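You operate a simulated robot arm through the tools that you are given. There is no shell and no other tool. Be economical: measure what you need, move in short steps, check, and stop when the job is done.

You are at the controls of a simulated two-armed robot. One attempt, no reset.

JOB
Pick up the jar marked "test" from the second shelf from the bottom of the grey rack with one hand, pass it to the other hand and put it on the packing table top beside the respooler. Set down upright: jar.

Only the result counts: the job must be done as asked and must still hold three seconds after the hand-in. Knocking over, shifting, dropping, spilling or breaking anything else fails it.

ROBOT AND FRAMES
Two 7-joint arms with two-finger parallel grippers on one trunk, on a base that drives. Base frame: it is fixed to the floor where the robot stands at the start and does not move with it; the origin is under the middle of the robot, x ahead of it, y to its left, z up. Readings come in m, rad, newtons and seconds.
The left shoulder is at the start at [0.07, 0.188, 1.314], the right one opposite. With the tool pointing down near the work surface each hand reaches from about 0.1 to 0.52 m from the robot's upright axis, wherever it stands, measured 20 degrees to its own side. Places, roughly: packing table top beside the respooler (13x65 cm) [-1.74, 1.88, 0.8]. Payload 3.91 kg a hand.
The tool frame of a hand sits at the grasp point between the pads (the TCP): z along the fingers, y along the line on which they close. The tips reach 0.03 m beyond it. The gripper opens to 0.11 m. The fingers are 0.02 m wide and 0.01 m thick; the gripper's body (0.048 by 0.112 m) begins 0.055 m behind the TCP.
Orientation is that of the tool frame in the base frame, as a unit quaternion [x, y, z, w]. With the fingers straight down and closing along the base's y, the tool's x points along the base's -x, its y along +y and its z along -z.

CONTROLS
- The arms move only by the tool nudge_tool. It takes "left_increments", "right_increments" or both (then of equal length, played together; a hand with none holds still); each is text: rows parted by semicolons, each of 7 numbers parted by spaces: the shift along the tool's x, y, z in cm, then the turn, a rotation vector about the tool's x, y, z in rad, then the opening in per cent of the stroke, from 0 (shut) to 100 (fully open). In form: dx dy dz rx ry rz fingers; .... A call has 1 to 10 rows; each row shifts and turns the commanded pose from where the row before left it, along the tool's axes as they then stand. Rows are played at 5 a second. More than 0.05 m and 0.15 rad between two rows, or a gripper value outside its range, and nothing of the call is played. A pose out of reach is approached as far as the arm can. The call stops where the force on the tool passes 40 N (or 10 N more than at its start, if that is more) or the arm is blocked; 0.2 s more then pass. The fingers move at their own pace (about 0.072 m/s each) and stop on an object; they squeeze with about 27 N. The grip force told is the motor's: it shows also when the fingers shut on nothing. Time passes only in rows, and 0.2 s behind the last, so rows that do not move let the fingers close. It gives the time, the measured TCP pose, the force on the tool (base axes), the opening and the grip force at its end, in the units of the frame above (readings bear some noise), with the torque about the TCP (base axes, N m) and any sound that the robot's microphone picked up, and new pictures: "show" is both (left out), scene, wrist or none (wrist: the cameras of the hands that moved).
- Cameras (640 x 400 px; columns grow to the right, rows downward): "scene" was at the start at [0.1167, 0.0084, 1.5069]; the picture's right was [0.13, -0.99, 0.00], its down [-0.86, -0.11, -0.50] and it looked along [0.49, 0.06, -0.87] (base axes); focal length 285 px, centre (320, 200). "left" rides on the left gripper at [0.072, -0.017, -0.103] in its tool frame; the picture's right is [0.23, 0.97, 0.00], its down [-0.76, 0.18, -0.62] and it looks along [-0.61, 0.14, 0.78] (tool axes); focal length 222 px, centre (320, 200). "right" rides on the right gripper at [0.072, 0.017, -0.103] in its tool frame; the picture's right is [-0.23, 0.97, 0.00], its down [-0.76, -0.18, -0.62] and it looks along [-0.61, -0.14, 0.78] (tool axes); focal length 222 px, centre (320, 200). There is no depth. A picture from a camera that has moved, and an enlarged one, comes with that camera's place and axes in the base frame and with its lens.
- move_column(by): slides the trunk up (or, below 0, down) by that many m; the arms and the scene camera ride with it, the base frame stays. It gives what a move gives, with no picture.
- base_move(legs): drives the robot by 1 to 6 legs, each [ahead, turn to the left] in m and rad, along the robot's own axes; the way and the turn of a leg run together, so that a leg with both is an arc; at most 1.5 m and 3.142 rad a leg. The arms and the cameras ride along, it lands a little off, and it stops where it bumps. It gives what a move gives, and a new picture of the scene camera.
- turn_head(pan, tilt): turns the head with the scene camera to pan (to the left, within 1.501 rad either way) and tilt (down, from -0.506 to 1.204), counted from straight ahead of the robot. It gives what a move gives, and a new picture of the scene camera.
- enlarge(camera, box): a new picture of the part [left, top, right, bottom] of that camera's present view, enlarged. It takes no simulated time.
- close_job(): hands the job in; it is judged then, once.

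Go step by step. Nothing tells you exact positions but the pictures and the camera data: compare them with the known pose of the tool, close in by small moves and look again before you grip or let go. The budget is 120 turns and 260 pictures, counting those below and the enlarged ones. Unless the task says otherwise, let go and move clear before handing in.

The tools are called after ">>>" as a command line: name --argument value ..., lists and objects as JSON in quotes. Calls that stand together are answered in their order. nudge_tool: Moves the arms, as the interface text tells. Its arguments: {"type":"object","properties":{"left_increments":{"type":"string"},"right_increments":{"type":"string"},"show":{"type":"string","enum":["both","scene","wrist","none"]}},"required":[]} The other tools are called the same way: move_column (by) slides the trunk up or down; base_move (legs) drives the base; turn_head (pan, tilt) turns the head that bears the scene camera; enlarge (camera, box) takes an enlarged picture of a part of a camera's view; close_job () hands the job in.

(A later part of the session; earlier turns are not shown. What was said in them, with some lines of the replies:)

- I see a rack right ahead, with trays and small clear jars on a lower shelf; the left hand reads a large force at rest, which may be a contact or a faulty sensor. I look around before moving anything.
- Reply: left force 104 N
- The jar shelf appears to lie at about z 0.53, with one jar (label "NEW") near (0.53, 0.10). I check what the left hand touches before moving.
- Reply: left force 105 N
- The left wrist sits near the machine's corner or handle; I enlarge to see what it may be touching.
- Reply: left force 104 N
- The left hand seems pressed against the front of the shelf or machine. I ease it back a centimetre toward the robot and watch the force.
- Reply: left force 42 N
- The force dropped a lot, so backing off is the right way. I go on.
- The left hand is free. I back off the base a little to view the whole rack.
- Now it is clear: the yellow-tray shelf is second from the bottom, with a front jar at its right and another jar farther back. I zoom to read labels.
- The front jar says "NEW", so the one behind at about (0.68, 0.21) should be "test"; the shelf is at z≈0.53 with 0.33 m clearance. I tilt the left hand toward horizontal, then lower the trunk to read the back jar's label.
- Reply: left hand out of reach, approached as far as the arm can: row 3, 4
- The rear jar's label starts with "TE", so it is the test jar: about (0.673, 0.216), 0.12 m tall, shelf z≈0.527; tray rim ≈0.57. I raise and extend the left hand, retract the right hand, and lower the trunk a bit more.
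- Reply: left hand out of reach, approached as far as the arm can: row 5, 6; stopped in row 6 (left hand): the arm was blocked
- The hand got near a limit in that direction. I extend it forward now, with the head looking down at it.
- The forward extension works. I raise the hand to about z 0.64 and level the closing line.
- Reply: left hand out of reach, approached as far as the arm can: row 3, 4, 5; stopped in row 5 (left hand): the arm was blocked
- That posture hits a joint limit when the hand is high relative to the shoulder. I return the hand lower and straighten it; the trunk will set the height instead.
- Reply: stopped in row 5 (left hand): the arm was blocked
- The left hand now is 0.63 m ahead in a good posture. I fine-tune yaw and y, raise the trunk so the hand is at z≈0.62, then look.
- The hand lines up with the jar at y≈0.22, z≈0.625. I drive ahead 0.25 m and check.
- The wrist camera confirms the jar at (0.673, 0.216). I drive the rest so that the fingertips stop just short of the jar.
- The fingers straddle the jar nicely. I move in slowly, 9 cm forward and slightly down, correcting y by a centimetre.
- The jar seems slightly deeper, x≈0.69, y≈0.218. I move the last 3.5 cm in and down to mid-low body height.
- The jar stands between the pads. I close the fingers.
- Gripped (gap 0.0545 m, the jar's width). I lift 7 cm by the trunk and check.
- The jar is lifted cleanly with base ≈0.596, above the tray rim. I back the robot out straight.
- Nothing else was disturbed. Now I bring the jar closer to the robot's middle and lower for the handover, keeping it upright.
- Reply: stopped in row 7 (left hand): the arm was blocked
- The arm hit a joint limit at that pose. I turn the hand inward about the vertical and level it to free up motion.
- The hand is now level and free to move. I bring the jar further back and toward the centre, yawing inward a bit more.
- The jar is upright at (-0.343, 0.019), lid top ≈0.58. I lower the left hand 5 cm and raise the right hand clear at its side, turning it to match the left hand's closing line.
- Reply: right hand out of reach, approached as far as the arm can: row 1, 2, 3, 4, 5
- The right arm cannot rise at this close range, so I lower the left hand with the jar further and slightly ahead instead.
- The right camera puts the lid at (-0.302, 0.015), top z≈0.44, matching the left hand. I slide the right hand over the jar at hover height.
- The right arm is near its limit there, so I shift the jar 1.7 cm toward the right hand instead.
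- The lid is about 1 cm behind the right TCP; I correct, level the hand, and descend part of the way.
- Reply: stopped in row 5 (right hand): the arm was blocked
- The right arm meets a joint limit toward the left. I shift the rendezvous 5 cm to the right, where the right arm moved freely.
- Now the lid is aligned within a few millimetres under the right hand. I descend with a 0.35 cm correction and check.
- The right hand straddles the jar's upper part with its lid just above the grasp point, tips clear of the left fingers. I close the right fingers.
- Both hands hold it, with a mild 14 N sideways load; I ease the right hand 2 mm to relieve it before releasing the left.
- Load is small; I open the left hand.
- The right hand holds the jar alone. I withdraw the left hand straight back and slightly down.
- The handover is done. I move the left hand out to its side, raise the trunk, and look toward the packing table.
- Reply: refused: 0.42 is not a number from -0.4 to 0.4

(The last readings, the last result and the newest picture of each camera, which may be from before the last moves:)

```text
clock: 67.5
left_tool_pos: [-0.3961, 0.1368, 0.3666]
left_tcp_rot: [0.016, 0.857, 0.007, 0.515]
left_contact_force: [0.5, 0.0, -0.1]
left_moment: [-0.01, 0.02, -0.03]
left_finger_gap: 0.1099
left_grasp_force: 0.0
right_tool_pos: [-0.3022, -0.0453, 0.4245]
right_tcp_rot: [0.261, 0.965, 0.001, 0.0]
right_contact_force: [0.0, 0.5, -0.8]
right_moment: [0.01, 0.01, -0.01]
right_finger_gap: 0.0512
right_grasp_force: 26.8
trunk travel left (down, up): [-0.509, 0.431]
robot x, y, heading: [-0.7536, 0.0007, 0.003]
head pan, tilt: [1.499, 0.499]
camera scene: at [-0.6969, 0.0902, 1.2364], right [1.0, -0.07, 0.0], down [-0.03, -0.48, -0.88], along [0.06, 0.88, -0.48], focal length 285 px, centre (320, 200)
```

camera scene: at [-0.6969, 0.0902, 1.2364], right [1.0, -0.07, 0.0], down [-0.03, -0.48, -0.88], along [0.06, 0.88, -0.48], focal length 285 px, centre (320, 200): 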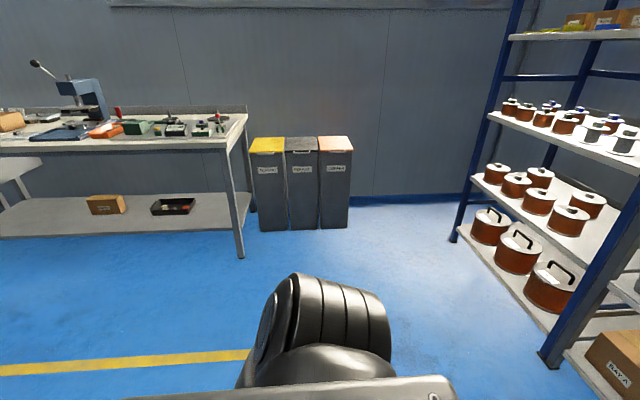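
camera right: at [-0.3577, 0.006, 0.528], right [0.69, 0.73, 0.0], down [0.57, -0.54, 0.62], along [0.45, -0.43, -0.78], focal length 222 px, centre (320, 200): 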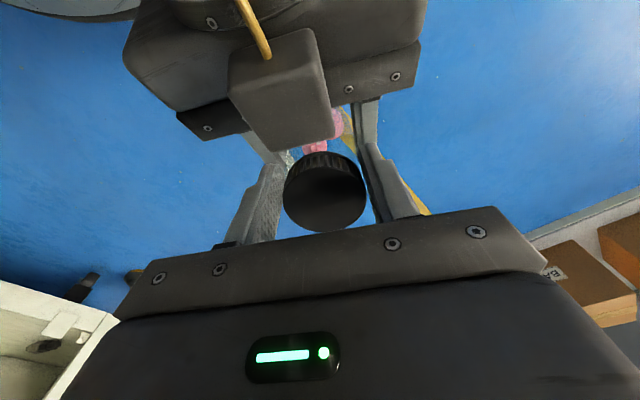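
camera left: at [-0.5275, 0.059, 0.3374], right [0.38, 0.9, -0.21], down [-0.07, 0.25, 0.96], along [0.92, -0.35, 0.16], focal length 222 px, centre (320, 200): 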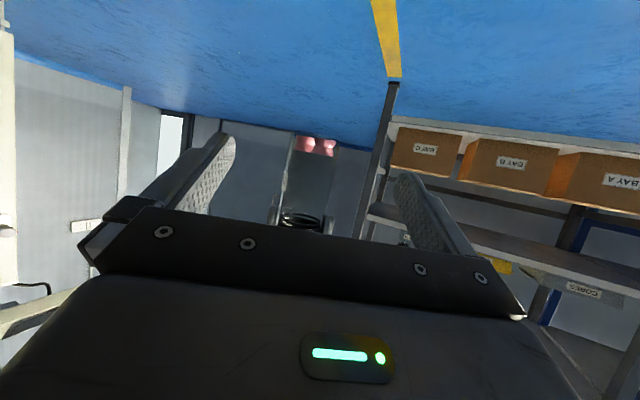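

The packing table stands against the wall, front edge near y≈1.6. I raise the trunk and turn left toward it.

>>> move_column --by 0.4

>>> base_move --legs '[[0, 1.2]]'

>>> turn_head --pan 0.6 --tilt 0.45

```text
clock: 71.3
left_tool_pos: [-0.3973, 0.1384, 0.7665]
left_tcp_rot: [0.015, 0.857, 0.007, 0.515]
left_contact_force: [0.4, -0.1, -0.2]
left_moment: [-0.01, 0.03, 0.0]
left_finger_gap: 0.1101
left_grasp_force: 0.1
right_tool_pos: [-0.3029, -0.0456, 0.8253]
right_tcp_rot: [0.26, 0.966, 0.0, 0.0]
right_contact_force: [0.1, -0.2, -1.2]
right_moment: [0.04, -0.01, 0.03]
right_finger_gap: 0.051
right_grasp_force: 26.6
trunk travel left (down, up): [-0.909, 0.031]
robot x, y, heading: [-0.7568, 0.0018, -0.002]
head pan, tilt: [1.499, 0.499]
```

```text
clock: 74.7
left_tool_pos: [-0.754, 0.3821, 0.767]
left_tcp_rot: [-0.471, 0.716, 0.297, 0.422]
left_contact_force: [-0.6, -0.5, -0.4]
left_moment: [0.02, 0.0, -0.02]
left_finger_gap: 0.1101
left_grasp_force: 0.1
right_tool_pos: [-0.5482, 0.4043, 0.8251]
right_tcp_rot: [-0.33, 0.944, 0.002, 0.0]
right_contact_force: [0.3, 0.7, -0.5]
right_moment: [-0.05, 0.02, -0.04]
right_finger_gap: 0.0506
right_grasp_force: 27.4
trunk travel left (down, up): [-0.909, 0.031]
robot x, y, heading: [-0.7533, 0.0026, 1.203]
head pan, tilt: [1.499, 0.499]
camera scene: at [-0.8175, 0.0852, 1.6364], right [0.43, 0.9, 0.0], down [0.43, -0.2, -0.88], along [-0.79, 0.38, -0.48], focal length 285 px, centre (320, 200)
```

scene: 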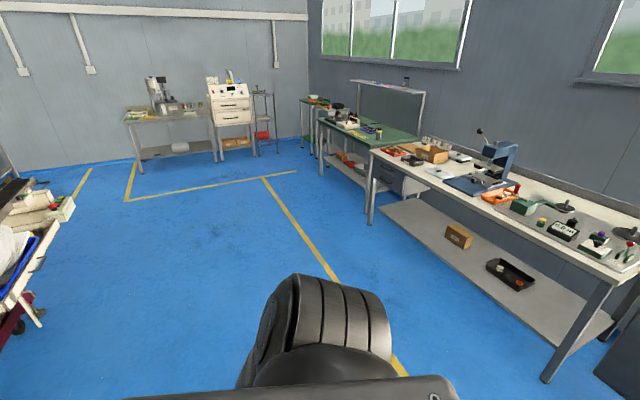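

```text
clock: 75.9
left_tool_pos: [-0.753, 0.3843, 0.7672]
left_tcp_rot: [-0.471, 0.716, 0.297, 0.421]
left_contact_force: [-0.3, -0.5, -0.4]
left_moment: [0.01, 0.02, 0.03]
left_finger_gap: 0.1099
left_grasp_force: 0.1
right_tool_pos: [-0.5483, 0.4034, 0.8237]
right_tcp_rot: [-0.33, 0.944, 0.001, 0.0]
right_contact_force: [-0.4, 0.8, -1.2]
right_moment: [-0.03, -0.01, 0.0]
right_finger_gap: 0.0504
right_grasp_force: 27.6
trunk travel left (down, up): [-0.909, 0.031]
robot x, y, heading: [-0.7528, 0.0004, 1.2]
head pan, tilt: [0.6, 0.45]
camera scene: at [-0.7565, 0.1357, 1.6408], right [0.97, 0.23, 0.0], down [0.1, -0.42, -0.9], along [-0.21, 0.88, -0.44], focal length 285 px, centre (320, 200)
```

scene: 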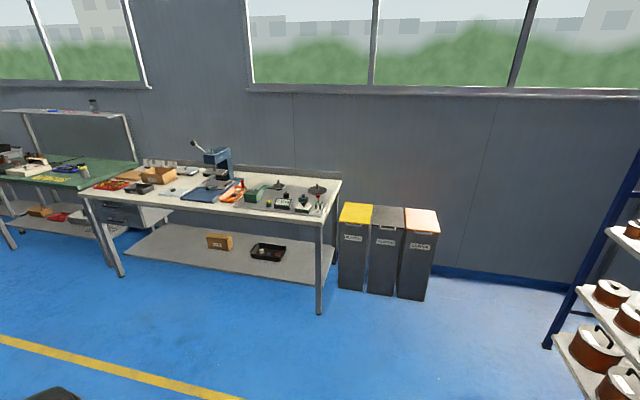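

The right finger gap shrinks slowly, so the jar may be creeping in the grip; I check the right camera now, and zoom on the table.

>>> enlarge --camera "right" --box '[0, 0, 640, 400]'

>>> enlarge --camera "scene" --box '[70, 120, 350, 295]'

```text
1.00 times, centred on (320, 200) of right (not enlarged: the box is as wide or as high as the picture)
camera zoom: at [-0.6163, 0.3713, 0.9281], right [-0.43, 0.9, 0.0], down [0.71, 0.33, 0.62], along [0.56, 0.27, -0.78], focal length 222 px, centre (320, 200)
```

zoom: 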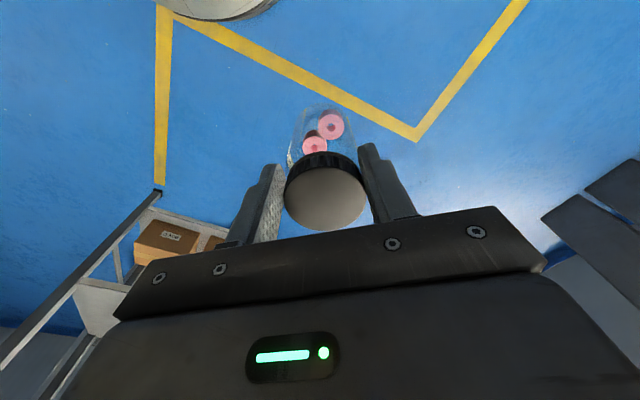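

```text
2.29 times, centred on (210, 208) of scene
camera zoom: at [-0.7565, 0.1357, 1.6408], right [0.97, 0.23, 0.0], down [0.1, -0.42, -0.9], along [-0.21, 0.88, -0.44], focal length 652 px, centre (571, 183)
```

zoom: 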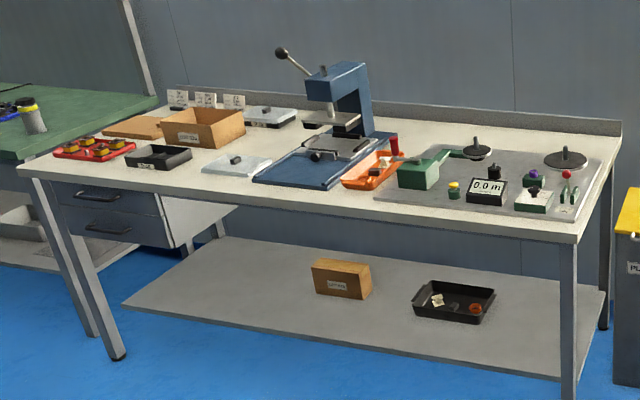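

The jar is still held in place. The respooler is the plate with reels and counter at the table's right end; the target strip lies just left of it. I tuck the left hand down and back, then drive to in front of the table.

>>> nudge_tool --left_increments "1.2 0 0 0 0.15 0 100;1.2 0 0 0 0.15 0 100;1.2 0 0 0 0.15 0 100;1.2 0 0 0 0.15 0 100;1.2 0 0 0 0.15 0 100;1.2 0 0 0 0.15 0 100;1.2 0 0 0 0.12 0 100;1.5 0 0 0 0 0 100;1.5 0 0 0 0 0 100" --show "none"

>>> base_move --legs '[[0, 1.362], [1.36, 0], [0, -0.99]]'

>>> turn_head --pan 0.0 --tilt 0.7

```text
clock: 77.9
left_tool_pos: [-0.7886, 0.2951, 0.7172]
left_tcp_rot: [-0.556, 0.83, 0.028, 0.019]
left_contact_force: [-0.8, -0.5, -0.3]
left_moment: [0.01, 0.02, -0.01]
left_finger_gap: 0.1098
left_grasp_force: 0.2
right_tool_pos: [-0.5472, 0.4007, 0.8255]
right_tcp_rot: [-0.33, 0.944, 0.001, 0.0]
right_contact_force: [0.1, 0.1, -1.0]
right_moment: [-0.02, -0.01, 0.0]
right_finger_gap: 0.0501
right_grasp_force: 27.0
trunk travel left (down, up): [-0.909, 0.031]
robot x, y, heading: [-0.7585, 0.0002, 1.204]
head pan, tilt: [0.6, 0.45]
```

```text
clock: 90.6
left_tool_pos: [-2.0438, 1.0044, 0.7174]
left_tcp_rot: [-0.703, 0.71, 0.033, 0.013]
left_contact_force: [0.2, 1.5, -0.3]
left_moment: [0.0, 0.02, 0.02]
left_finger_gap: 0.1099
left_grasp_force: 0.1
right_tool_pos: [-1.8601, 1.1952, 0.8237]
right_tcp_rot: [-0.502, 0.865, 0.001, -0.001]
right_contact_force: [-0.8, 0.0, -1.5]
right_moment: [0.0, 0.01, 0.02]
right_finger_gap: 0.0491
right_grasp_force: 27.1
trunk travel left (down, up): [-0.909, 0.031]
robot x, y, heading: [-1.9022, 0.7444, 1.578]
head pan, tilt: [0.6, 0.45]
camera scene: at [-1.9538, 0.8691, 1.6408], right [0.82, 0.57, 0.0], down [0.25, -0.36, -0.9], along [-0.52, 0.74, -0.44], focal length 285 px, centre (320, 200)
```

scene: 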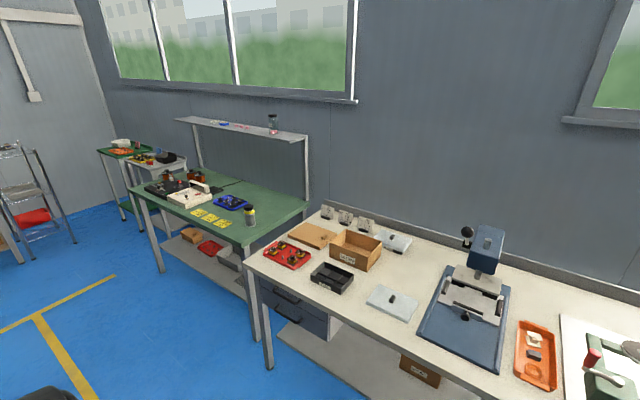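

```text
clock: 91.6
left_tool_pos: [-2.0441, 1.0044, 0.7166]
left_tcp_rot: [-0.703, 0.711, 0.032, 0.013]
left_contact_force: [0.8, -0.3, -1.1]
left_moment: [0.0, 0.02, 0.04]
left_finger_gap: 0.1102
left_grasp_force: 0.1
right_tool_pos: [-1.8596, 1.1961, 0.8245]
right_tcp_rot: [-0.501, 0.865, 0.001, 0.0]
right_contact_force: [0.8, 0.2, -1.1]
right_moment: [0.01, 0.05, 0.02]
right_finger_gap: 0.0486
right_grasp_force: 27.2
trunk travel left (down, up): [-0.909, 0.031]
robot x, y, heading: [-1.9026, 0.7431, 1.578]
head pan, tilt: [0.0, 0.7]
camera scene: at [-1.9021, 0.8786, 1.6187], right [1.0, 0.01, 0.0], down [0.01, -0.64, -0.77], along [-0.01, 0.77, -0.64], focal length 285 px, centre (320, 200)
```

scene: 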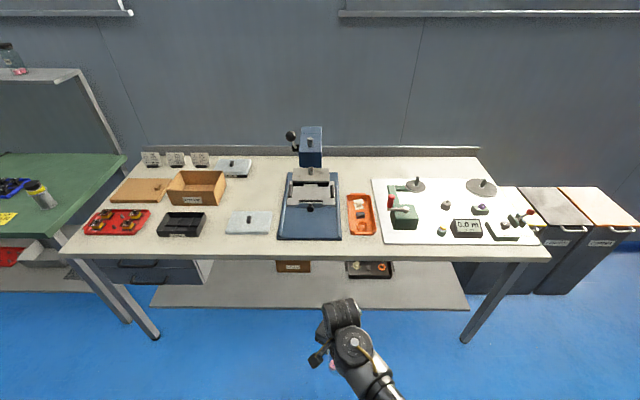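

The gap has crept to 0.0486; I check the jar in the right camera and zoom on the table region.

>>> enlarge --camera "right" --box '[200, 80, 440, 260]'

>>> enlarge --camera "scene" --box '[270, 130, 550, 305]'

```text
2.22 times, centred on (320, 170) of right
camera zoom: at [-1.911, 1.1404, 0.9282], right [-0.73, 0.68, 0.0], down [0.53, 0.57, 0.62], along [0.42, 0.46, -0.78], focal length 494 px, centre (320, 267)
```

zoom: 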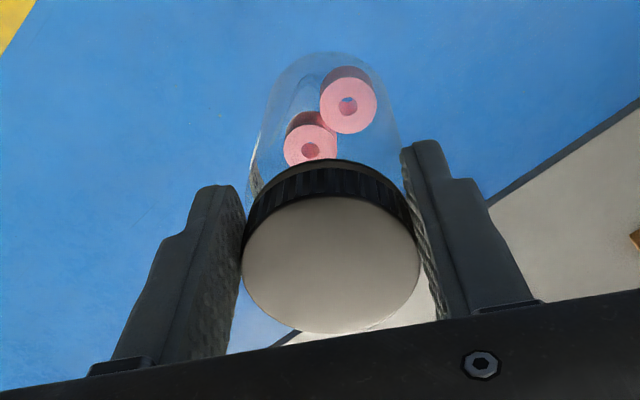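

```text
2.29 times, centred on (410, 218) of scene
camera zoom: at [-1.9021, 0.8786, 1.6187], right [1.0, 0.01, 0.0], down [0.01, -0.64, -0.77], along [-0.01, 0.77, -0.64], focal length 652 px, centre (114, 160)
```

zoom: 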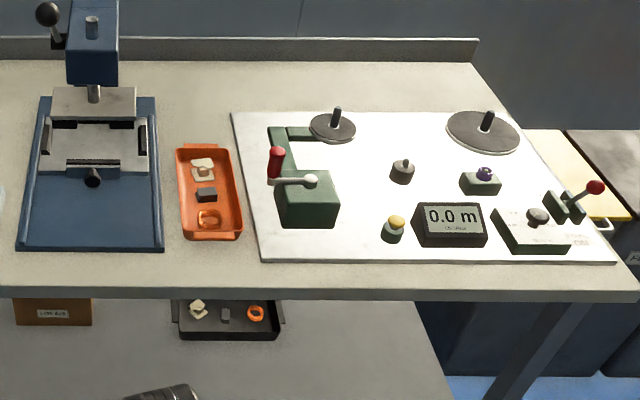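

Between the press board and the respooler plate the strip has an orange tray; free space is in front of it, near (-1.74, 1.59). I measure that area more closely.

>>> enlarge --camera "scene" --box '[320, 180, 420, 270]'

>>> turn_head --pan -0.15 --tilt 0.85

```text
4.44 times, centred on (370, 225) of scene
camera zoom: at [-1.9021, 0.8786, 1.6187], right [1.0, 0.01, 0.0], down [0.01, -0.64, -0.77], along [-0.01, 0.77, -0.64], focal length 1268 px, centre (98, 89)
```

zoom: 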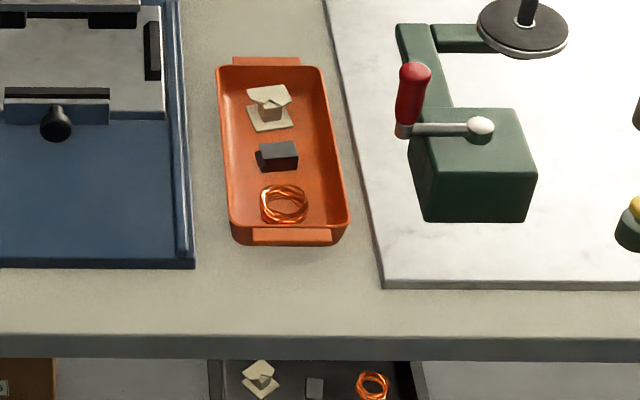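

```text
clock: 92.3
left_tool_pos: [-2.0428, 1.0057, 0.7179]
left_tcp_rot: [-0.702, 0.711, 0.031, 0.012]
left_contact_force: [-0.6, -0.1, -0.6]
left_moment: [0.02, -0.02, 0.02]
left_finger_gap: 0.11
left_grasp_force: 0.2
right_tool_pos: [-1.8596, 1.1956, 0.8245]
right_tcp_rot: [-0.502, 0.865, 0.0, -0.001]
right_contact_force: [-0.4, 0.5, -1.2]
right_moment: [0.05, 0.0, 0.02]
right_finger_gap: 0.0488
right_grasp_force: 27.1
trunk travel left (down, up): [-0.909, 0.031]
robot x, y, heading: [-1.9031, 0.7457, 1.577]
head pan, tilt: [-0.15, 0.85]
camera scene: at [-1.8901, 0.8711, 1.6064], right [0.99, -0.14, 0.0], down [-0.11, -0.74, -0.66], along [0.09, 0.65, -0.75], focal length 285 px, centre (320, 200)
```

scene: 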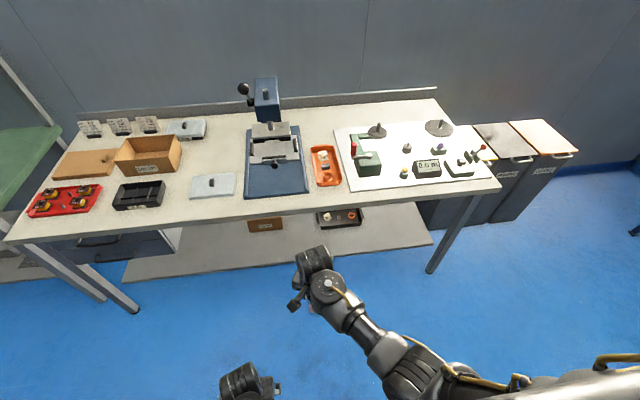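

Front of the orange tray there is free table from y≈1.55 to 1.62, x≈-1.79 to -1.69, so I target (-1.74, 1.585). I raise the column fully, then lift the jar and move it to the right.

>>> move_column --by 0.03

>>> nudge_tool --right_increments "-0.91 -1.59 -2 0 0 0 0;-0.91 -1.59 -2 0 0 0 0;-0.91 -1.59 -2 0 0 0 0;-0.91 -1.59 -2 0 0 0 0;-0.91 -1.59 -2 0 0 0 0;-0.91 -1.59 -2 0 0 0 0" --show "both"

```text
clock: 93.0
left_tool_pos: [-2.0447, 1.0059, 0.7468]
left_tcp_rot: [-0.703, 0.711, 0.032, 0.013]
left_contact_force: [0.6, -0.6, -0.2]
left_moment: [0.0, 0.03, 0.04]
left_finger_gap: 0.1097
left_grasp_force: 0.0
right_tool_pos: [-1.8586, 1.1952, 0.8538]
right_tcp_rot: [-0.502, 0.865, 0.001, 0.0]
right_contact_force: [0.2, -1.3, -0.9]
right_moment: [-0.03, 0.02, -0.02]
right_finger_gap: 0.0487
right_grasp_force: 26.8
trunk travel left (down, up): [-0.939, 0.001]
robot x, y, heading: [-1.8994, 0.7445, 1.579]
head pan, tilt: [-0.15, 0.85]
```

```text
clock: 94.5
left_tool_pos: [-2.0433, 1.0058, 0.7461]
left_tcp_rot: [-0.702, 0.711, 0.032, 0.013]
left_contact_force: [-0.2, -0.1, -0.1]
left_moment: [0.0, -0.01, -0.03]
left_finger_gap: 0.1099
left_grasp_force: 0.1
right_tool_pos: [-1.7478, 1.1946, 0.9747]
right_tcp_rot: [-0.502, 0.865, 0.001, 0.0]
right_contact_force: [-0.2, 0.2, -1.2]
right_moment: [-0.02, -0.01, 0.01]
right_finger_gap: 0.0489
right_grasp_force: 26.7
trunk travel left (down, up): [-0.939, 0.001]
robot x, y, heading: [-1.9024, 0.7463, 1.576]
head pan, tilt: [-0.15, 0.85]
camera scene: at [-1.8893, 0.871, 1.6364], right [0.99, -0.14, 0.0], down [-0.11, -0.74, -0.66], along [0.09, 0.65, -0.75], focal length 285 px, centre (320, 200)
camera right: at [-1.7998, 1.1402, 1.0782], right [-0.73, 0.68, 0.0], down [0.53, 0.57, 0.62], along [0.42, 0.46, -0.78], focal length 222 px, centre (320, 200)
```

scene: 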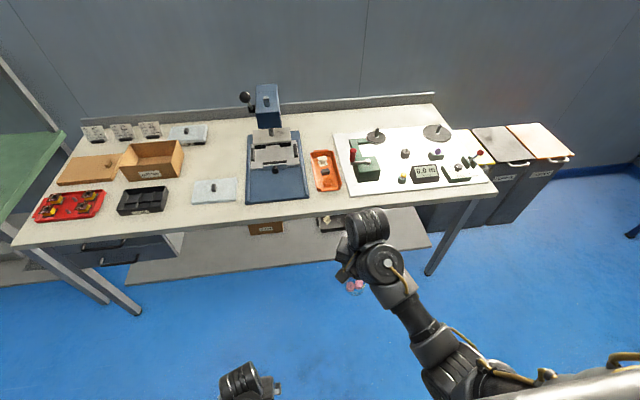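
right: 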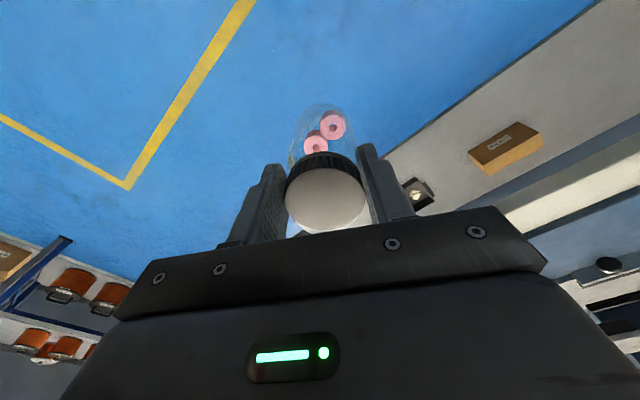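

The arm has full freedom and the grip is stable at 0.0488 m. I drive ahead 0.37 m, with the jar base about 6 cm above the table top.

>>> base_move --legs '[[0.3, 0]]'

>>> enlarge --camera "right" --box '[0, 0, 640, 400]'

```text
clock: 96.5
left_tool_pos: [-2.0483, 1.3017, 0.7479]
left_tcp_rot: [-0.704, 0.709, 0.032, 0.013]
left_contact_force: [0.0, 0.6, 0.3]
left_moment: [0.0, -0.02, 0.0]
left_finger_gap: 0.1096
left_grasp_force: 0.1
right_tool_pos: [-1.7548, 1.4928, 0.9742]
right_tcp_rot: [-0.504, 0.864, 0.001, 0.0]
right_contact_force: [0.9, 0.0, -1.3]
right_moment: [-0.01, 0.01, 0.04]
right_finger_gap: 0.0489
right_grasp_force: 26.5
trunk travel left (down, up): [-0.939, 0.001]
robot x, y, heading: [-1.9019, 1.0433, 1.582]
head pan, tilt: [-0.15, 0.85]
camera scene: at [-1.894, 1.167, 1.6365], right [0.99, -0.14, 0.0], down [-0.1, -0.74, -0.66], along [0.09, 0.65, -0.75], focal length 285 px, centre (320, 200)
```

scene: 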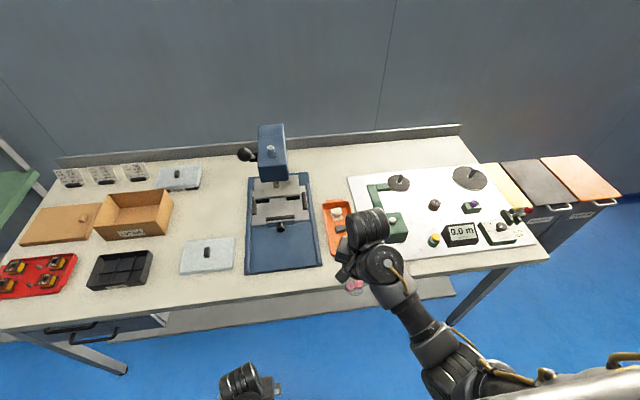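

```text
1.00 times, centred on (320, 200) of right (not enlarged: the box is as wide or as high as the picture)
camera zoom: at [-1.8059, 1.4371, 1.0782], right [-0.74, 0.68, 0.0], down [0.53, 0.57, 0.62], along [0.42, 0.46, -0.78], focal length 222 px, centre (320, 200)
```

zoom: 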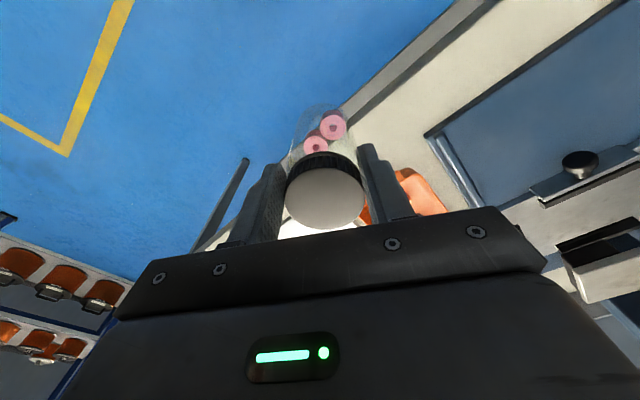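

>>> enlarge --camera "scene" --box '[290, 180, 400, 300]'

```text
3.33 times, centred on (345, 240) of scene
camera zoom: at [-1.894, 1.167, 1.6365], right [0.99, -0.14, 0.0], down [-0.1, -0.74, -0.66], along [0.09, 0.65, -0.75], focal length 951 px, centre (237, 67)
```

zoom: 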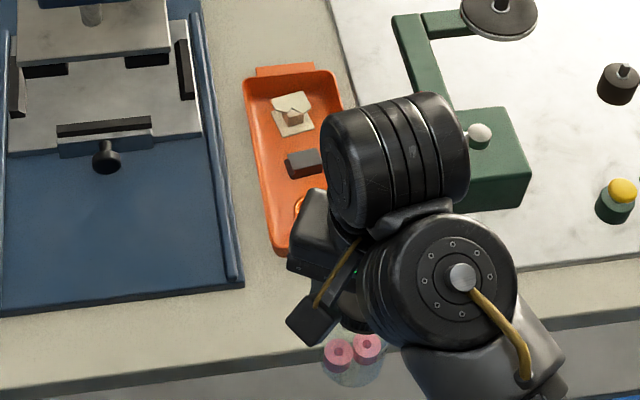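

I approach the last bit: drive 0.07 m and check alignment against the tray and the table edge.

>>> base_move --legs '[[0.07, 0]]'

```text
clock: 97.5
left_tool_pos: [-2.0496, 1.3671, 0.7468]
left_tcp_rot: [-0.704, 0.709, 0.033, 0.014]
left_contact_force: [0.2, -0.7, -0.1]
left_moment: [0.03, 0.01, -0.03]
left_finger_gap: 0.1099
left_grasp_force: 0.1
right_tool_pos: [-1.7547, 1.5581, 0.9753]
right_tcp_rot: [-0.504, 0.864, 0.002, 0.001]
right_contact_force: [-0.1, 0.7, -2.0]
right_moment: [0.02, 0.05, 0.02]
right_finger_gap: 0.0487
right_grasp_force: 27.4
trunk travel left (down, up): [-0.939, 0.001]
robot x, y, heading: [-1.9048, 1.1124, 1.585]
head pan, tilt: [-0.15, 0.85]
camera scene: at [-1.895, 1.2312, 1.6369], right [0.99, -0.14, 0.0], down [-0.1, -0.74, -0.66], along [0.09, 0.66, -0.75], focal length 285 px, centre (320, 200)
```

scene: 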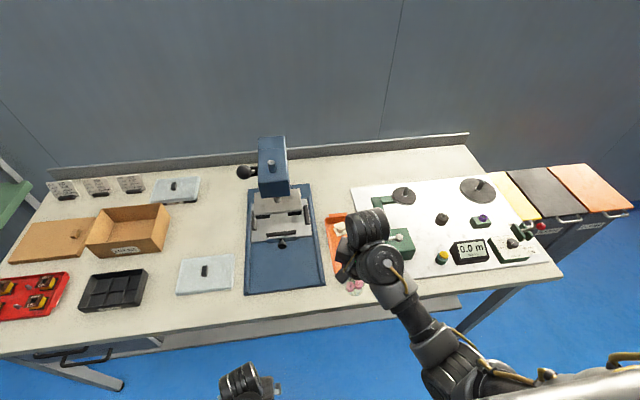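

>>> nudge_tool --right_increments "-1.41 0.05 0.5 0 0 0 0;-1.41 0.05 1 0 0 0 0;0 0 1 0 0 0 0;0 0 0 0 0 0 0" --show "both"

>>> enlarge --camera "scene" --box '[300, 200, 420, 310]'

>>> enlarge --camera "right" --box '[200, 60, 460, 240]'

```text
clock: 98.5
left_tool_pos: [-2.0479, 1.3692, 0.7472]
left_tcp_rot: [-0.704, 0.71, 0.031, 0.013]
left_contact_force: [0.7, -0.3, 0.1]
left_moment: [-0.03, 0.0, 0.02]
left_finger_gap: 0.1099
left_grasp_force: 0.1
right_tool_pos: [-1.7431, 1.5851, 0.952]
right_tcp_rot: [-0.503, 0.864, 0.0, 0.0]
right_contact_force: [0.2, -3.0, 15.6]
right_moment: [0.11, -0.18, -0.06]
right_finger_gap: 0.0485
right_grasp_force: 26.5
trunk travel left (down, up): [-0.939, 0.001]
robot x, y, heading: [-1.9071, 1.1098, 1.583]
head pan, tilt: [-0.15, 0.85]
camera scene: at [-1.8953, 1.2347, 1.6368], right [0.99, -0.14, 0.0], down [-0.1, -0.74, -0.66], along [0.09, 0.65, -0.75], focal length 285 px, centre (320, 200)
camera right: at [-1.7938, 1.5302, 1.0543], right [-0.74, 0.68, 0.0], down [0.53, 0.57, 0.62], along [0.42, 0.46, -0.78], focal length 222 px, centre (320, 200)
```

scene: 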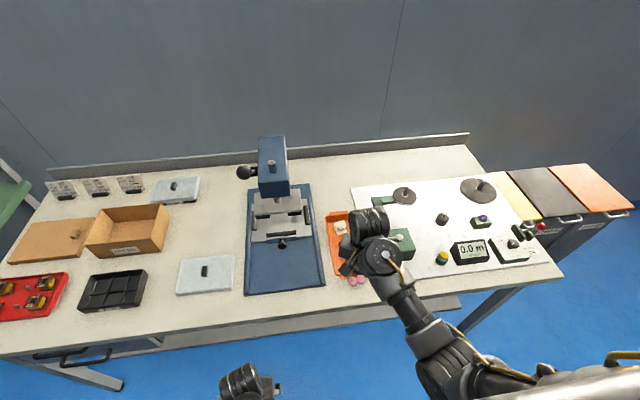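
right: 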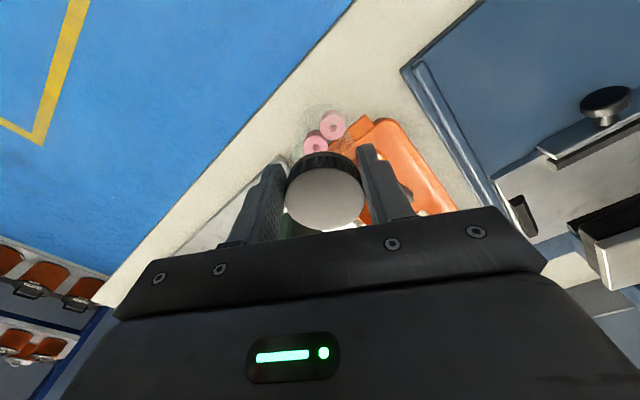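

```text
3.64 times, centred on (360, 255) of scene
camera zoom: at [-1.8953, 1.2347, 1.6368], right [0.99, -0.14, 0.0], down [-0.1, -0.74, -0.66], along [0.09, 0.65, -0.75], focal length 1038 px, centre (174, 0)
```

zoom: 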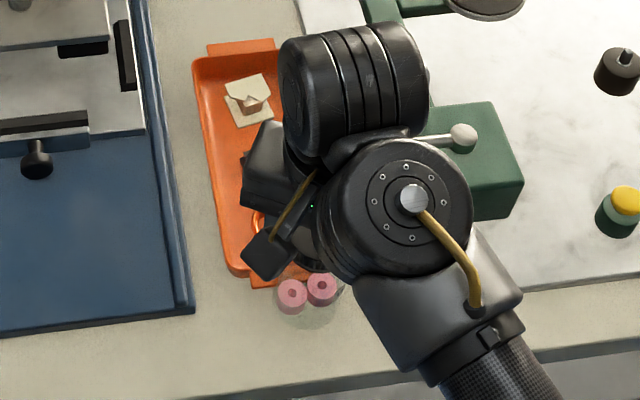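

```text
2.22 times, centred on (330, 150) of right
camera zoom: at [-1.7938, 1.5302, 1.0543], right [-0.74, 0.68, 0.0], down [0.53, 0.57, 0.62], along [0.42, 0.46, -0.78], focal length 494 px, centre (298, 311)
```

zoom: 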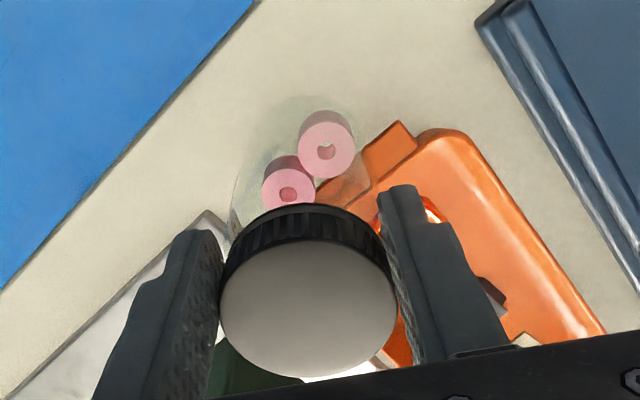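

There is an upward force at z 0.952, earlier than expected, so the jar may be resting on the tray's front tab. I lift straight up at once and back the jar off toward the table edge.

>>> nudge_tool --right_increments "0 0 -1 0 0 0 0;0 0 -1 0 0 0 0;0 0 0 0 0 0 0" --show "wrist"

>>> enlarge --camera "right" --box '[200, 60, 460, 240]'

>>> enlarge --camera "scene" --box '[300, 200, 420, 310]'

```text
clock: 99.3
left_tool_pos: [-2.0489, 1.3702, 0.747]
left_tcp_rot: [-0.705, 0.709, 0.032, 0.013]
left_contact_force: [-0.1, 0.8, -0.4]
left_moment: [-0.03, -0.04, 0.02]
left_finger_gap: 0.1101
left_grasp_force: 0.1
right_tool_pos: [-1.7421, 1.5861, 0.9684]
right_tcp_rot: [-0.504, 0.864, 0.001, 0.001]
right_contact_force: [-0.4, -0.3, -0.6]
right_moment: [-0.01, 0.01, 0.0]
right_finger_gap: 0.0484
right_grasp_force: 26.6
trunk travel left (down, up): [-0.939, 0.001]
robot x, y, heading: [-1.9055, 1.1114, 1.586]
head pan, tilt: [-0.15, 0.85]
camera right: at [-1.7932, 1.5314, 1.0725], right [-0.74, 0.68, 0.0], down [0.53, 0.58, 0.62], along [0.42, 0.46, -0.78], focal length 222 px, centre (320, 200)
```

right: 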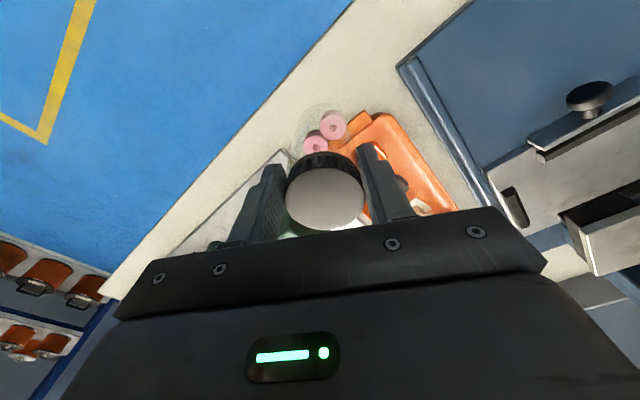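

```text
2.22 times, centred on (330, 150) of right
camera zoom: at [-1.7932, 1.5314, 1.0725], right [-0.74, 0.68, 0.0], down [0.53, 0.58, 0.62], along [0.42, 0.46, -0.78], focal length 494 px, centre (298, 311)
```

zoom: 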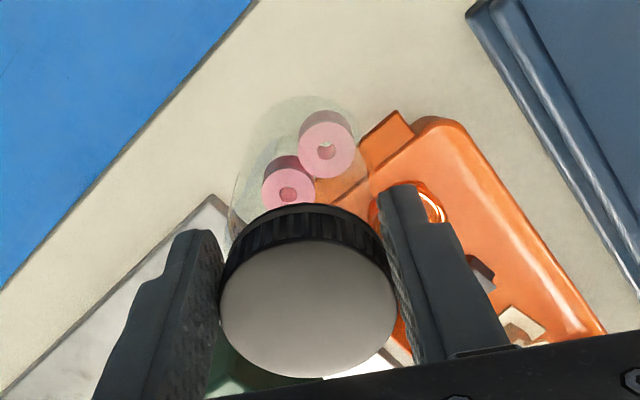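

```text
3.64 times, centred on (360, 255) of scene
camera zoom: at [-1.8949, 1.2373, 1.6363], right [0.99, -0.14, 0.0], down [-0.1, -0.74, -0.66], along [0.09, 0.65, -0.75], focal length 1038 px, centre (174, 0)
```

zoom: 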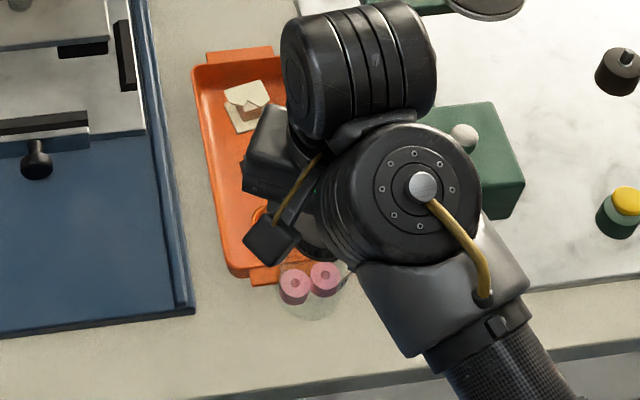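

The jar had touched the tray's front tab (tray looks unmoved). The jar axis sits about 9 mm ahead of the TCP, so I shift back 1.8 cm to centre it between tab (y≈1.613) and table edge (y≈1.540), then lower partway.

>>> nudge_tool --right_increments "0.86 -0.3 0 0 0 0 0;0.86 -0.3 0 0 0 0 0;0 0 1 0 0 0 0;0 0 1 0 0 0 0;0 0 0 0 0 0 0" --show "none"

>>> enlarge --camera "right" --box '[200, 60, 460, 240]'

>>> enlarge --camera "scene" --box '[300, 220, 410, 320]'

```text
clock: 100.5
left_tool_pos: [-2.0496, 1.3702, 0.7476]
left_tcp_rot: [-0.705, 0.709, 0.032, 0.012]
left_contact_force: [0.9, -0.9, 0.6]
left_moment: [0.01, -0.03, -0.03]
left_finger_gap: 0.1101
left_grasp_force: 0.0
right_tool_pos: [-1.7458, 1.5676, 0.9494]
right_tcp_rot: [-0.504, 0.864, 0.001, 0.0]
right_contact_force: [0.5, -0.2, -2.1]
right_moment: [-0.06, -0.01, 0.03]
right_finger_gap: 0.0486
right_grasp_force: 27.6
trunk travel left (down, up): [-0.939, 0.001]
robot x, y, heading: [-1.9066, 1.1106, 1.585]
head pan, tilt: [-0.15, 0.85]
```

```text
2.22 times, centred on (330, 150) of right
camera zoom: at [-1.7968, 1.5134, 1.053], right [-0.74, 0.68, 0.0], down [0.53, 0.57, 0.62], along [0.42, 0.46, -0.78], focal length 494 px, centre (298, 311)
```

zoom: 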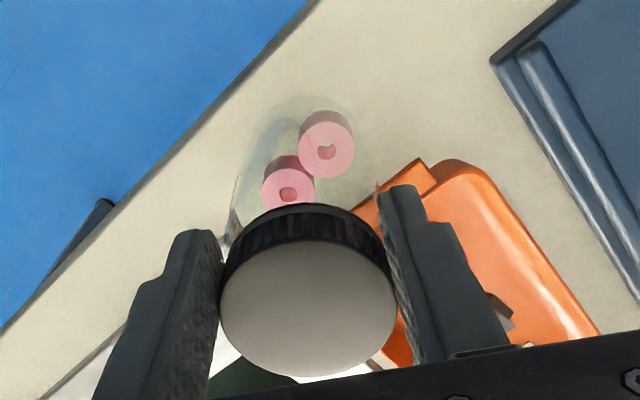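

```text
4.00 times, centred on (355, 270) of scene
camera zoom: at [-1.8948, 1.237, 1.6364], right [0.99, -0.14, 0.0], down [-0.1, -0.74, -0.66], along [0.09, 0.65, -0.75], focal length 1141 px, centre (180, -80)
```

zoom: 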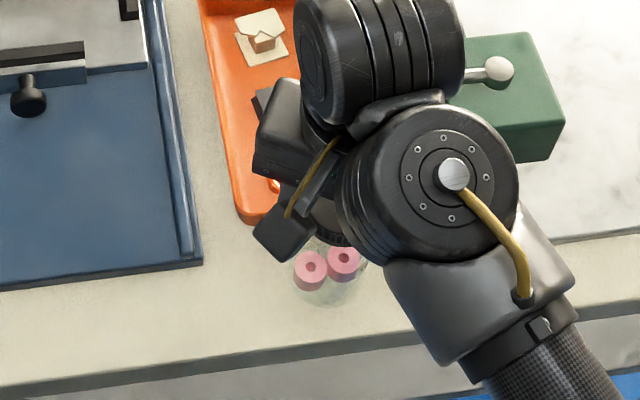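

No contact now at this height, and the jar clears the tab. I lower in small steps, watching the force.

>>> nudge_tool --right_increments "0 0 0.8 0 0 0 0;0 0 0.8 0 0 0 0;0 0 0.5 0 0 0 0;0 0 0 0 0 0 0" --show "wrist"

>>> enlarge --camera "scene" --box '[300, 220, 410, 320]'

```text
clock: 101.5
left_tool_pos: [-2.0491, 1.3697, 0.7464]
left_tcp_rot: [-0.704, 0.709, 0.031, 0.012]
left_contact_force: [-0.1, 0.6, -0.3]
left_moment: [0.0, -0.02, 0.02]
left_finger_gap: 0.1101
left_grasp_force: 0.1
right_tool_pos: [-1.7475, 1.568, 0.9275]
right_tcp_rot: [-0.503, 0.864, 0.0, 0.001]
right_contact_force: [-0.4, -0.5, -0.8]
right_moment: [0.0, 0.04, 0.02]
right_finger_gap: 0.0485
right_grasp_force: 26.7
trunk travel left (down, up): [-0.939, 0.001]
robot x, y, heading: [-1.9044, 1.1098, 1.588]
head pan, tilt: [-0.15, 0.85]
camera right: at [-1.7975, 1.5132, 1.0315], right [-0.74, 0.68, 0.0], down [0.53, 0.58, 0.62], along [0.42, 0.46, -0.78], focal length 222 px, centre (320, 200)
```

right: 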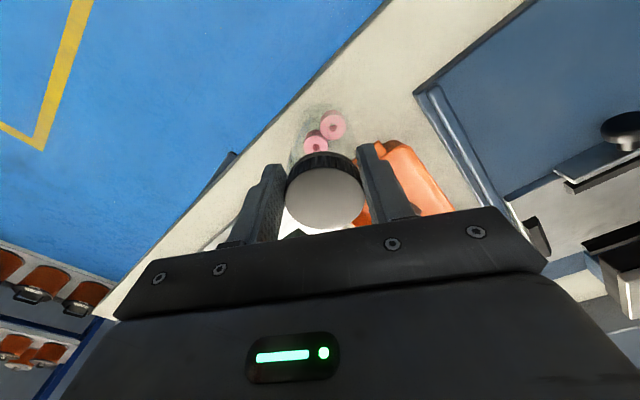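

```text
4.00 times, centred on (355, 270) of scene
camera zoom: at [-1.8948, 1.237, 1.6364], right [0.99, -0.14, 0.0], down [-0.1, -0.74, -0.66], along [0.09, 0.65, -0.75], focal length 1141 px, centre (180, -80)
```

zoom: 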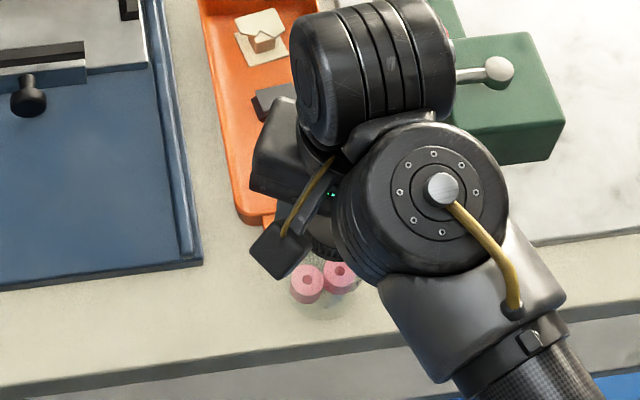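

>>> nudge_tool --right_increments "0 0 0.4 0 0 0 0;0 0 0.3 0 0 0 0;0 0 0.3 0 0 0 0;0 0 0 0 0 0 0" --show "none"

```text
clock: 102.5
left_tool_pos: [-2.0489, 1.3688, 0.7481]
left_tcp_rot: [-0.705, 0.708, 0.032, 0.013]
left_contact_force: [-0.3, -1.1, -0.3]
left_moment: [-0.02, -0.02, -0.02]
left_finger_gap: 0.1103
left_grasp_force: 0.0
right_tool_pos: [-1.7446, 1.5685, 0.9206]
right_tcp_rot: [-0.504, 0.864, 0.003, 0.001]
right_contact_force: [2.1, -0.9, 18.9]
right_moment: [-0.03, -0.67, -0.01]
right_finger_gap: 0.0484
right_grasp_force: 26.7
trunk travel left (down, up): [-0.939, 0.001]
robot x, y, heading: [-1.9061, 1.1078, 1.587]
head pan, tilt: [-0.15, 0.85]
```

Contact at TCP z≈0.921 as expected, with the load on the jar's right edge, so it leans a bit. I look before correcting.

>>> enlarge --camera "scene" --box '[310, 240, 400, 310]'

>>> enlarge --camera "right" --box '[200, 60, 460, 240]'

```text
5.71 times, centred on (355, 275) of scene
camera zoom: at [-1.8953, 1.2347, 1.6369], right [0.99, -0.14, 0.0], down [-0.1, -0.74, -0.66], along [0.09, 0.65, -0.75], focal length 1631 px, centre (120, -229)
```

zoom: 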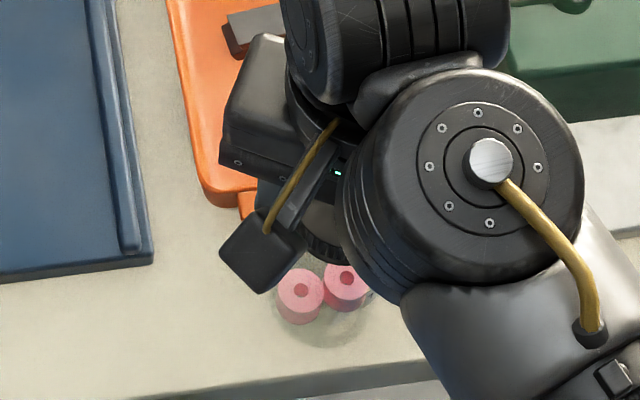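

```text
2.22 times, centred on (330, 150) of right
camera zoom: at [-1.7973, 1.5126, 1.0233], right [-0.74, 0.68, 0.0], down [0.53, 0.57, 0.62], along [0.42, 0.46, -0.78], focal length 494 px, centre (298, 311)
```

zoom: 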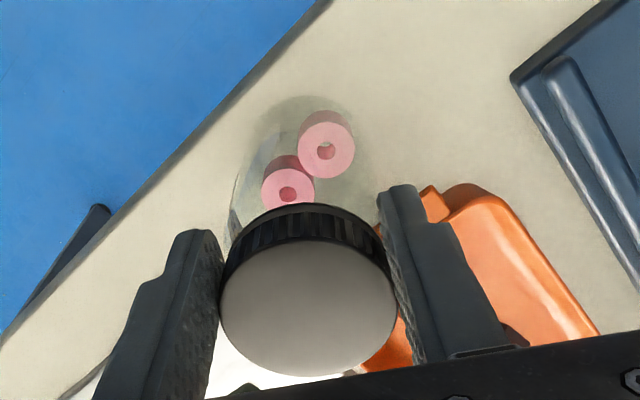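

The jar stands on the table clear of the tray tab and inside the table edge. I ease the pressure by a millimetre and open the fingers gently.

>>> nudge_tool --right_increments "0 0 -0.15 0 0 0 0;0 0 0 0 0 0 0;0 0 0 0 0 0 47;0 0 0 0 0 0 52;0 0 0 0 0 0 60;0 0 0 0 0 0 75;0 0 0 0 0 0 90;0 0 0 0 0 0 90" --show "both"

```text
clock: 104.3
left_tool_pos: [-2.0495, 1.3701, 0.7474]
left_tcp_rot: [-0.705, 0.709, 0.032, 0.012]
left_contact_force: [-0.4, -0.2, 1.0]
left_moment: [0.01, -0.03, -0.01]
left_finger_gap: 0.1097
left_grasp_force: 0.1
right_tool_pos: [-1.7464, 1.5676, 0.9193]
right_tcp_rot: [-0.504, 0.864, 0.0, 0.0]
right_contact_force: [1.1, -0.7, 0.1]
right_moment: [0.0, -0.01, -0.02]
right_finger_gap: 0.0989
right_grasp_force: 0.2
trunk travel left (down, up): [-0.939, 0.001]
robot x, y, heading: [-1.9089, 1.1097, 1.587]
head pan, tilt: [-0.15, 0.85]
camera scene: at [-1.8948, 1.2369, 1.6364], right [0.99, -0.14, 0.0], down [-0.1, -0.74, -0.66], along [0.09, 0.65, -0.75], focal length 285 px, centre (320, 200)
camera right: at [-1.7968, 1.5133, 1.0233], right [-0.74, 0.68, 0.0], down [0.53, 0.58, 0.62], along [0.42, 0.46, -0.78], focal length 222 px, centre (320, 200)
```

scene: 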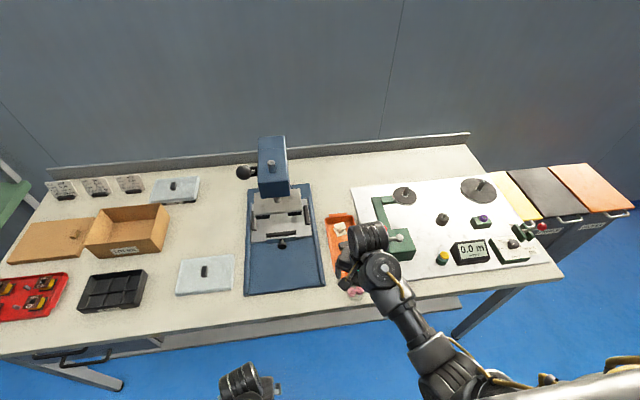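
right: 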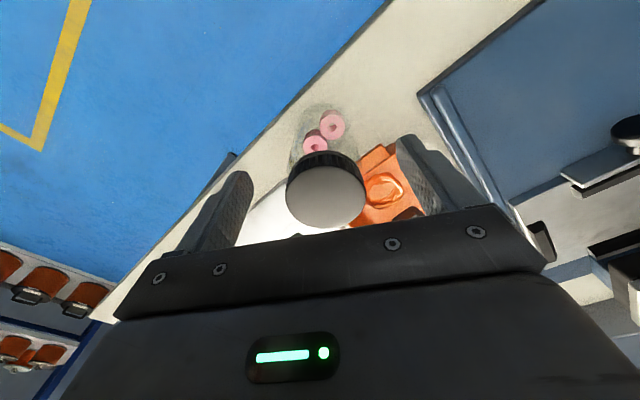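

The jar stands on its own. I raise the right hand straight up.

>>> nudge_tool --right_increments "0 0 -1 0 0 0 100;0 0 -1 0 0 0 100;0 0 -1 0 0 0 100;0 0 -1 0 0 0 100;0 0 -1 0 0 0 100;0 0 -0.8 0 0 0 100;0 0 0 0 0 0 100" --show "both"

```text
clock: 105.9
left_tool_pos: [-2.049, 1.3702, 0.7465]
left_tcp_rot: [-0.705, 0.709, 0.031, 0.012]
left_contact_force: [-0.1, -0.6, -0.4]
left_moment: [-0.01, 0.01, -0.01]
left_finger_gap: 0.1103
left_grasp_force: 0.2
right_tool_pos: [-1.7448, 1.5676, 0.9779]
right_tcp_rot: [-0.503, 0.864, 0.001, 0.0]
right_contact_force: [-1.5, 0.0, -0.6]
right_moment: [0.03, -0.01, 0.0]
right_finger_gap: 0.1097
right_grasp_force: 0.0
trunk travel left (down, up): [-0.939, 0.001]
robot x, y, heading: [-1.9083, 1.1095, 1.587]
head pan, tilt: [-0.15, 0.85]
camera scene: at [-1.8946, 1.2369, 1.6364], right [0.99, -0.14, 0.0], down [-0.1, -0.74, -0.66], along [0.09, 0.65, -0.75], focal length 285 px, centre (320, 200)
camera right: at [-1.7969, 1.513, 1.0812], right [-0.74, 0.68, 0.0], down [0.53, 0.57, 0.62], along [0.42, 0.46, -0.78], focal length 222 px, centre (320, 200)
```

scene: 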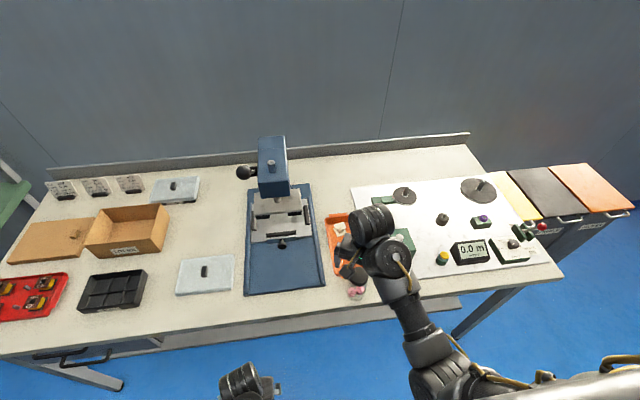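
right: 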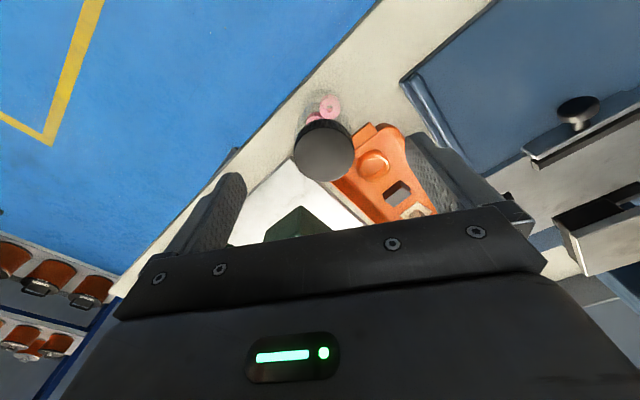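

The fingertips are above the lid. I back the base away and check the final scene.

>>> base_move --legs '[[-0.35, 0]]'

>>> enlarge --camera "scene" --box '[270, 130, 430, 260]'

```text
clock: 108.2
left_tool_pos: [-2.0448, 1.0215, 0.7463]
left_tcp_rot: [-0.703, 0.71, 0.031, 0.012]
left_contact_force: [0.5, 0.3, -0.3]
left_moment: [0.0, 0.02, -0.01]
left_finger_gap: 0.1099
left_grasp_force: 0.0
right_tool_pos: [-1.7403, 1.2188, 0.9771]
right_tcp_rot: [-0.502, 0.865, 0.001, -0.001]
right_contact_force: [0.6, 0.4, -0.7]
right_moment: [0.0, 0.02, 0.02]
right_finger_gap: 0.1102
right_grasp_force: 0.1
trunk travel left (down, up): [-0.939, 0.001]
robot x, y, heading: [-1.9029, 0.7592, 1.582]
head pan, tilt: [-0.15, 0.85]
camera scene: at [-1.8904, 0.8888, 1.6363], right [0.99, -0.14, 0.0], down [-0.1, -0.74, -0.66], along [0.09, 0.65, -0.75], focal length 285 px, centre (320, 200)
```

scene: 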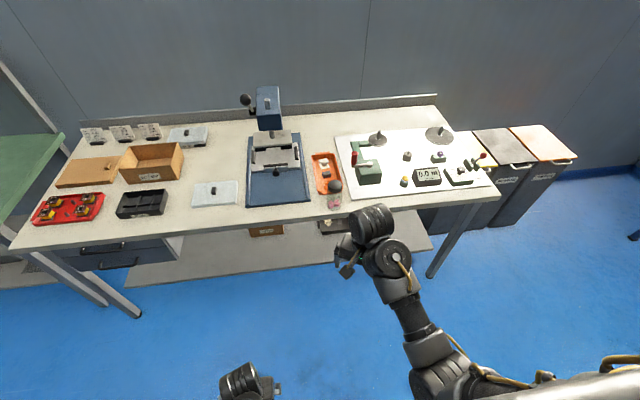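

```text
3.08 times, centred on (350, 195) of scene
camera zoom: at [-1.8904, 0.8888, 1.6363], right [0.99, -0.14, 0.0], down [-0.1, -0.74, -0.66], along [0.09, 0.65, -0.75], focal length 878 px, centre (228, 215)
```

zoom: 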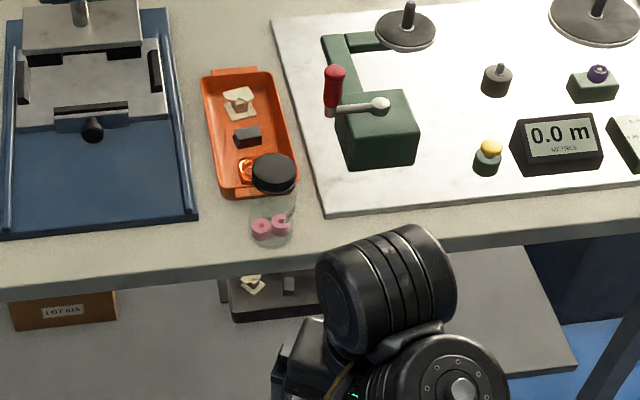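

The jar stands upright on the table top beside the respooler, both hands are clear, and nothing else looks disturbed, so I hand the job in.

>>> close_job

```text
The job is handed in.
```

I took the "test" jar from the second shelf with the left hand, passed it to the right hand, and set it down upright on the packing table beside the respooler. The job is handed in.

- **Placement:** The strip beside the respooler holds an orange tray, so the jar stands in the gap in front of it. That puts it near (-1.74, 1.58), about 1 cm from the tray and under 1 cm in from the table's front edge. It is near the front end of the strip, and I could not confirm exactly where the marked area begins.
- **Tray contact:** On the first try at setting it down, the jar briefly pressed on the orange tray's front tab with about 15 N and may have tipped the tray slightly. I lifted off at once. Measured from the pictures, the tray had not moved by more than about 5 mm.
- **Label:** I could only read the start of the jar's label, something like "TE". The only other jar I saw on that shelf is marked "NEW".
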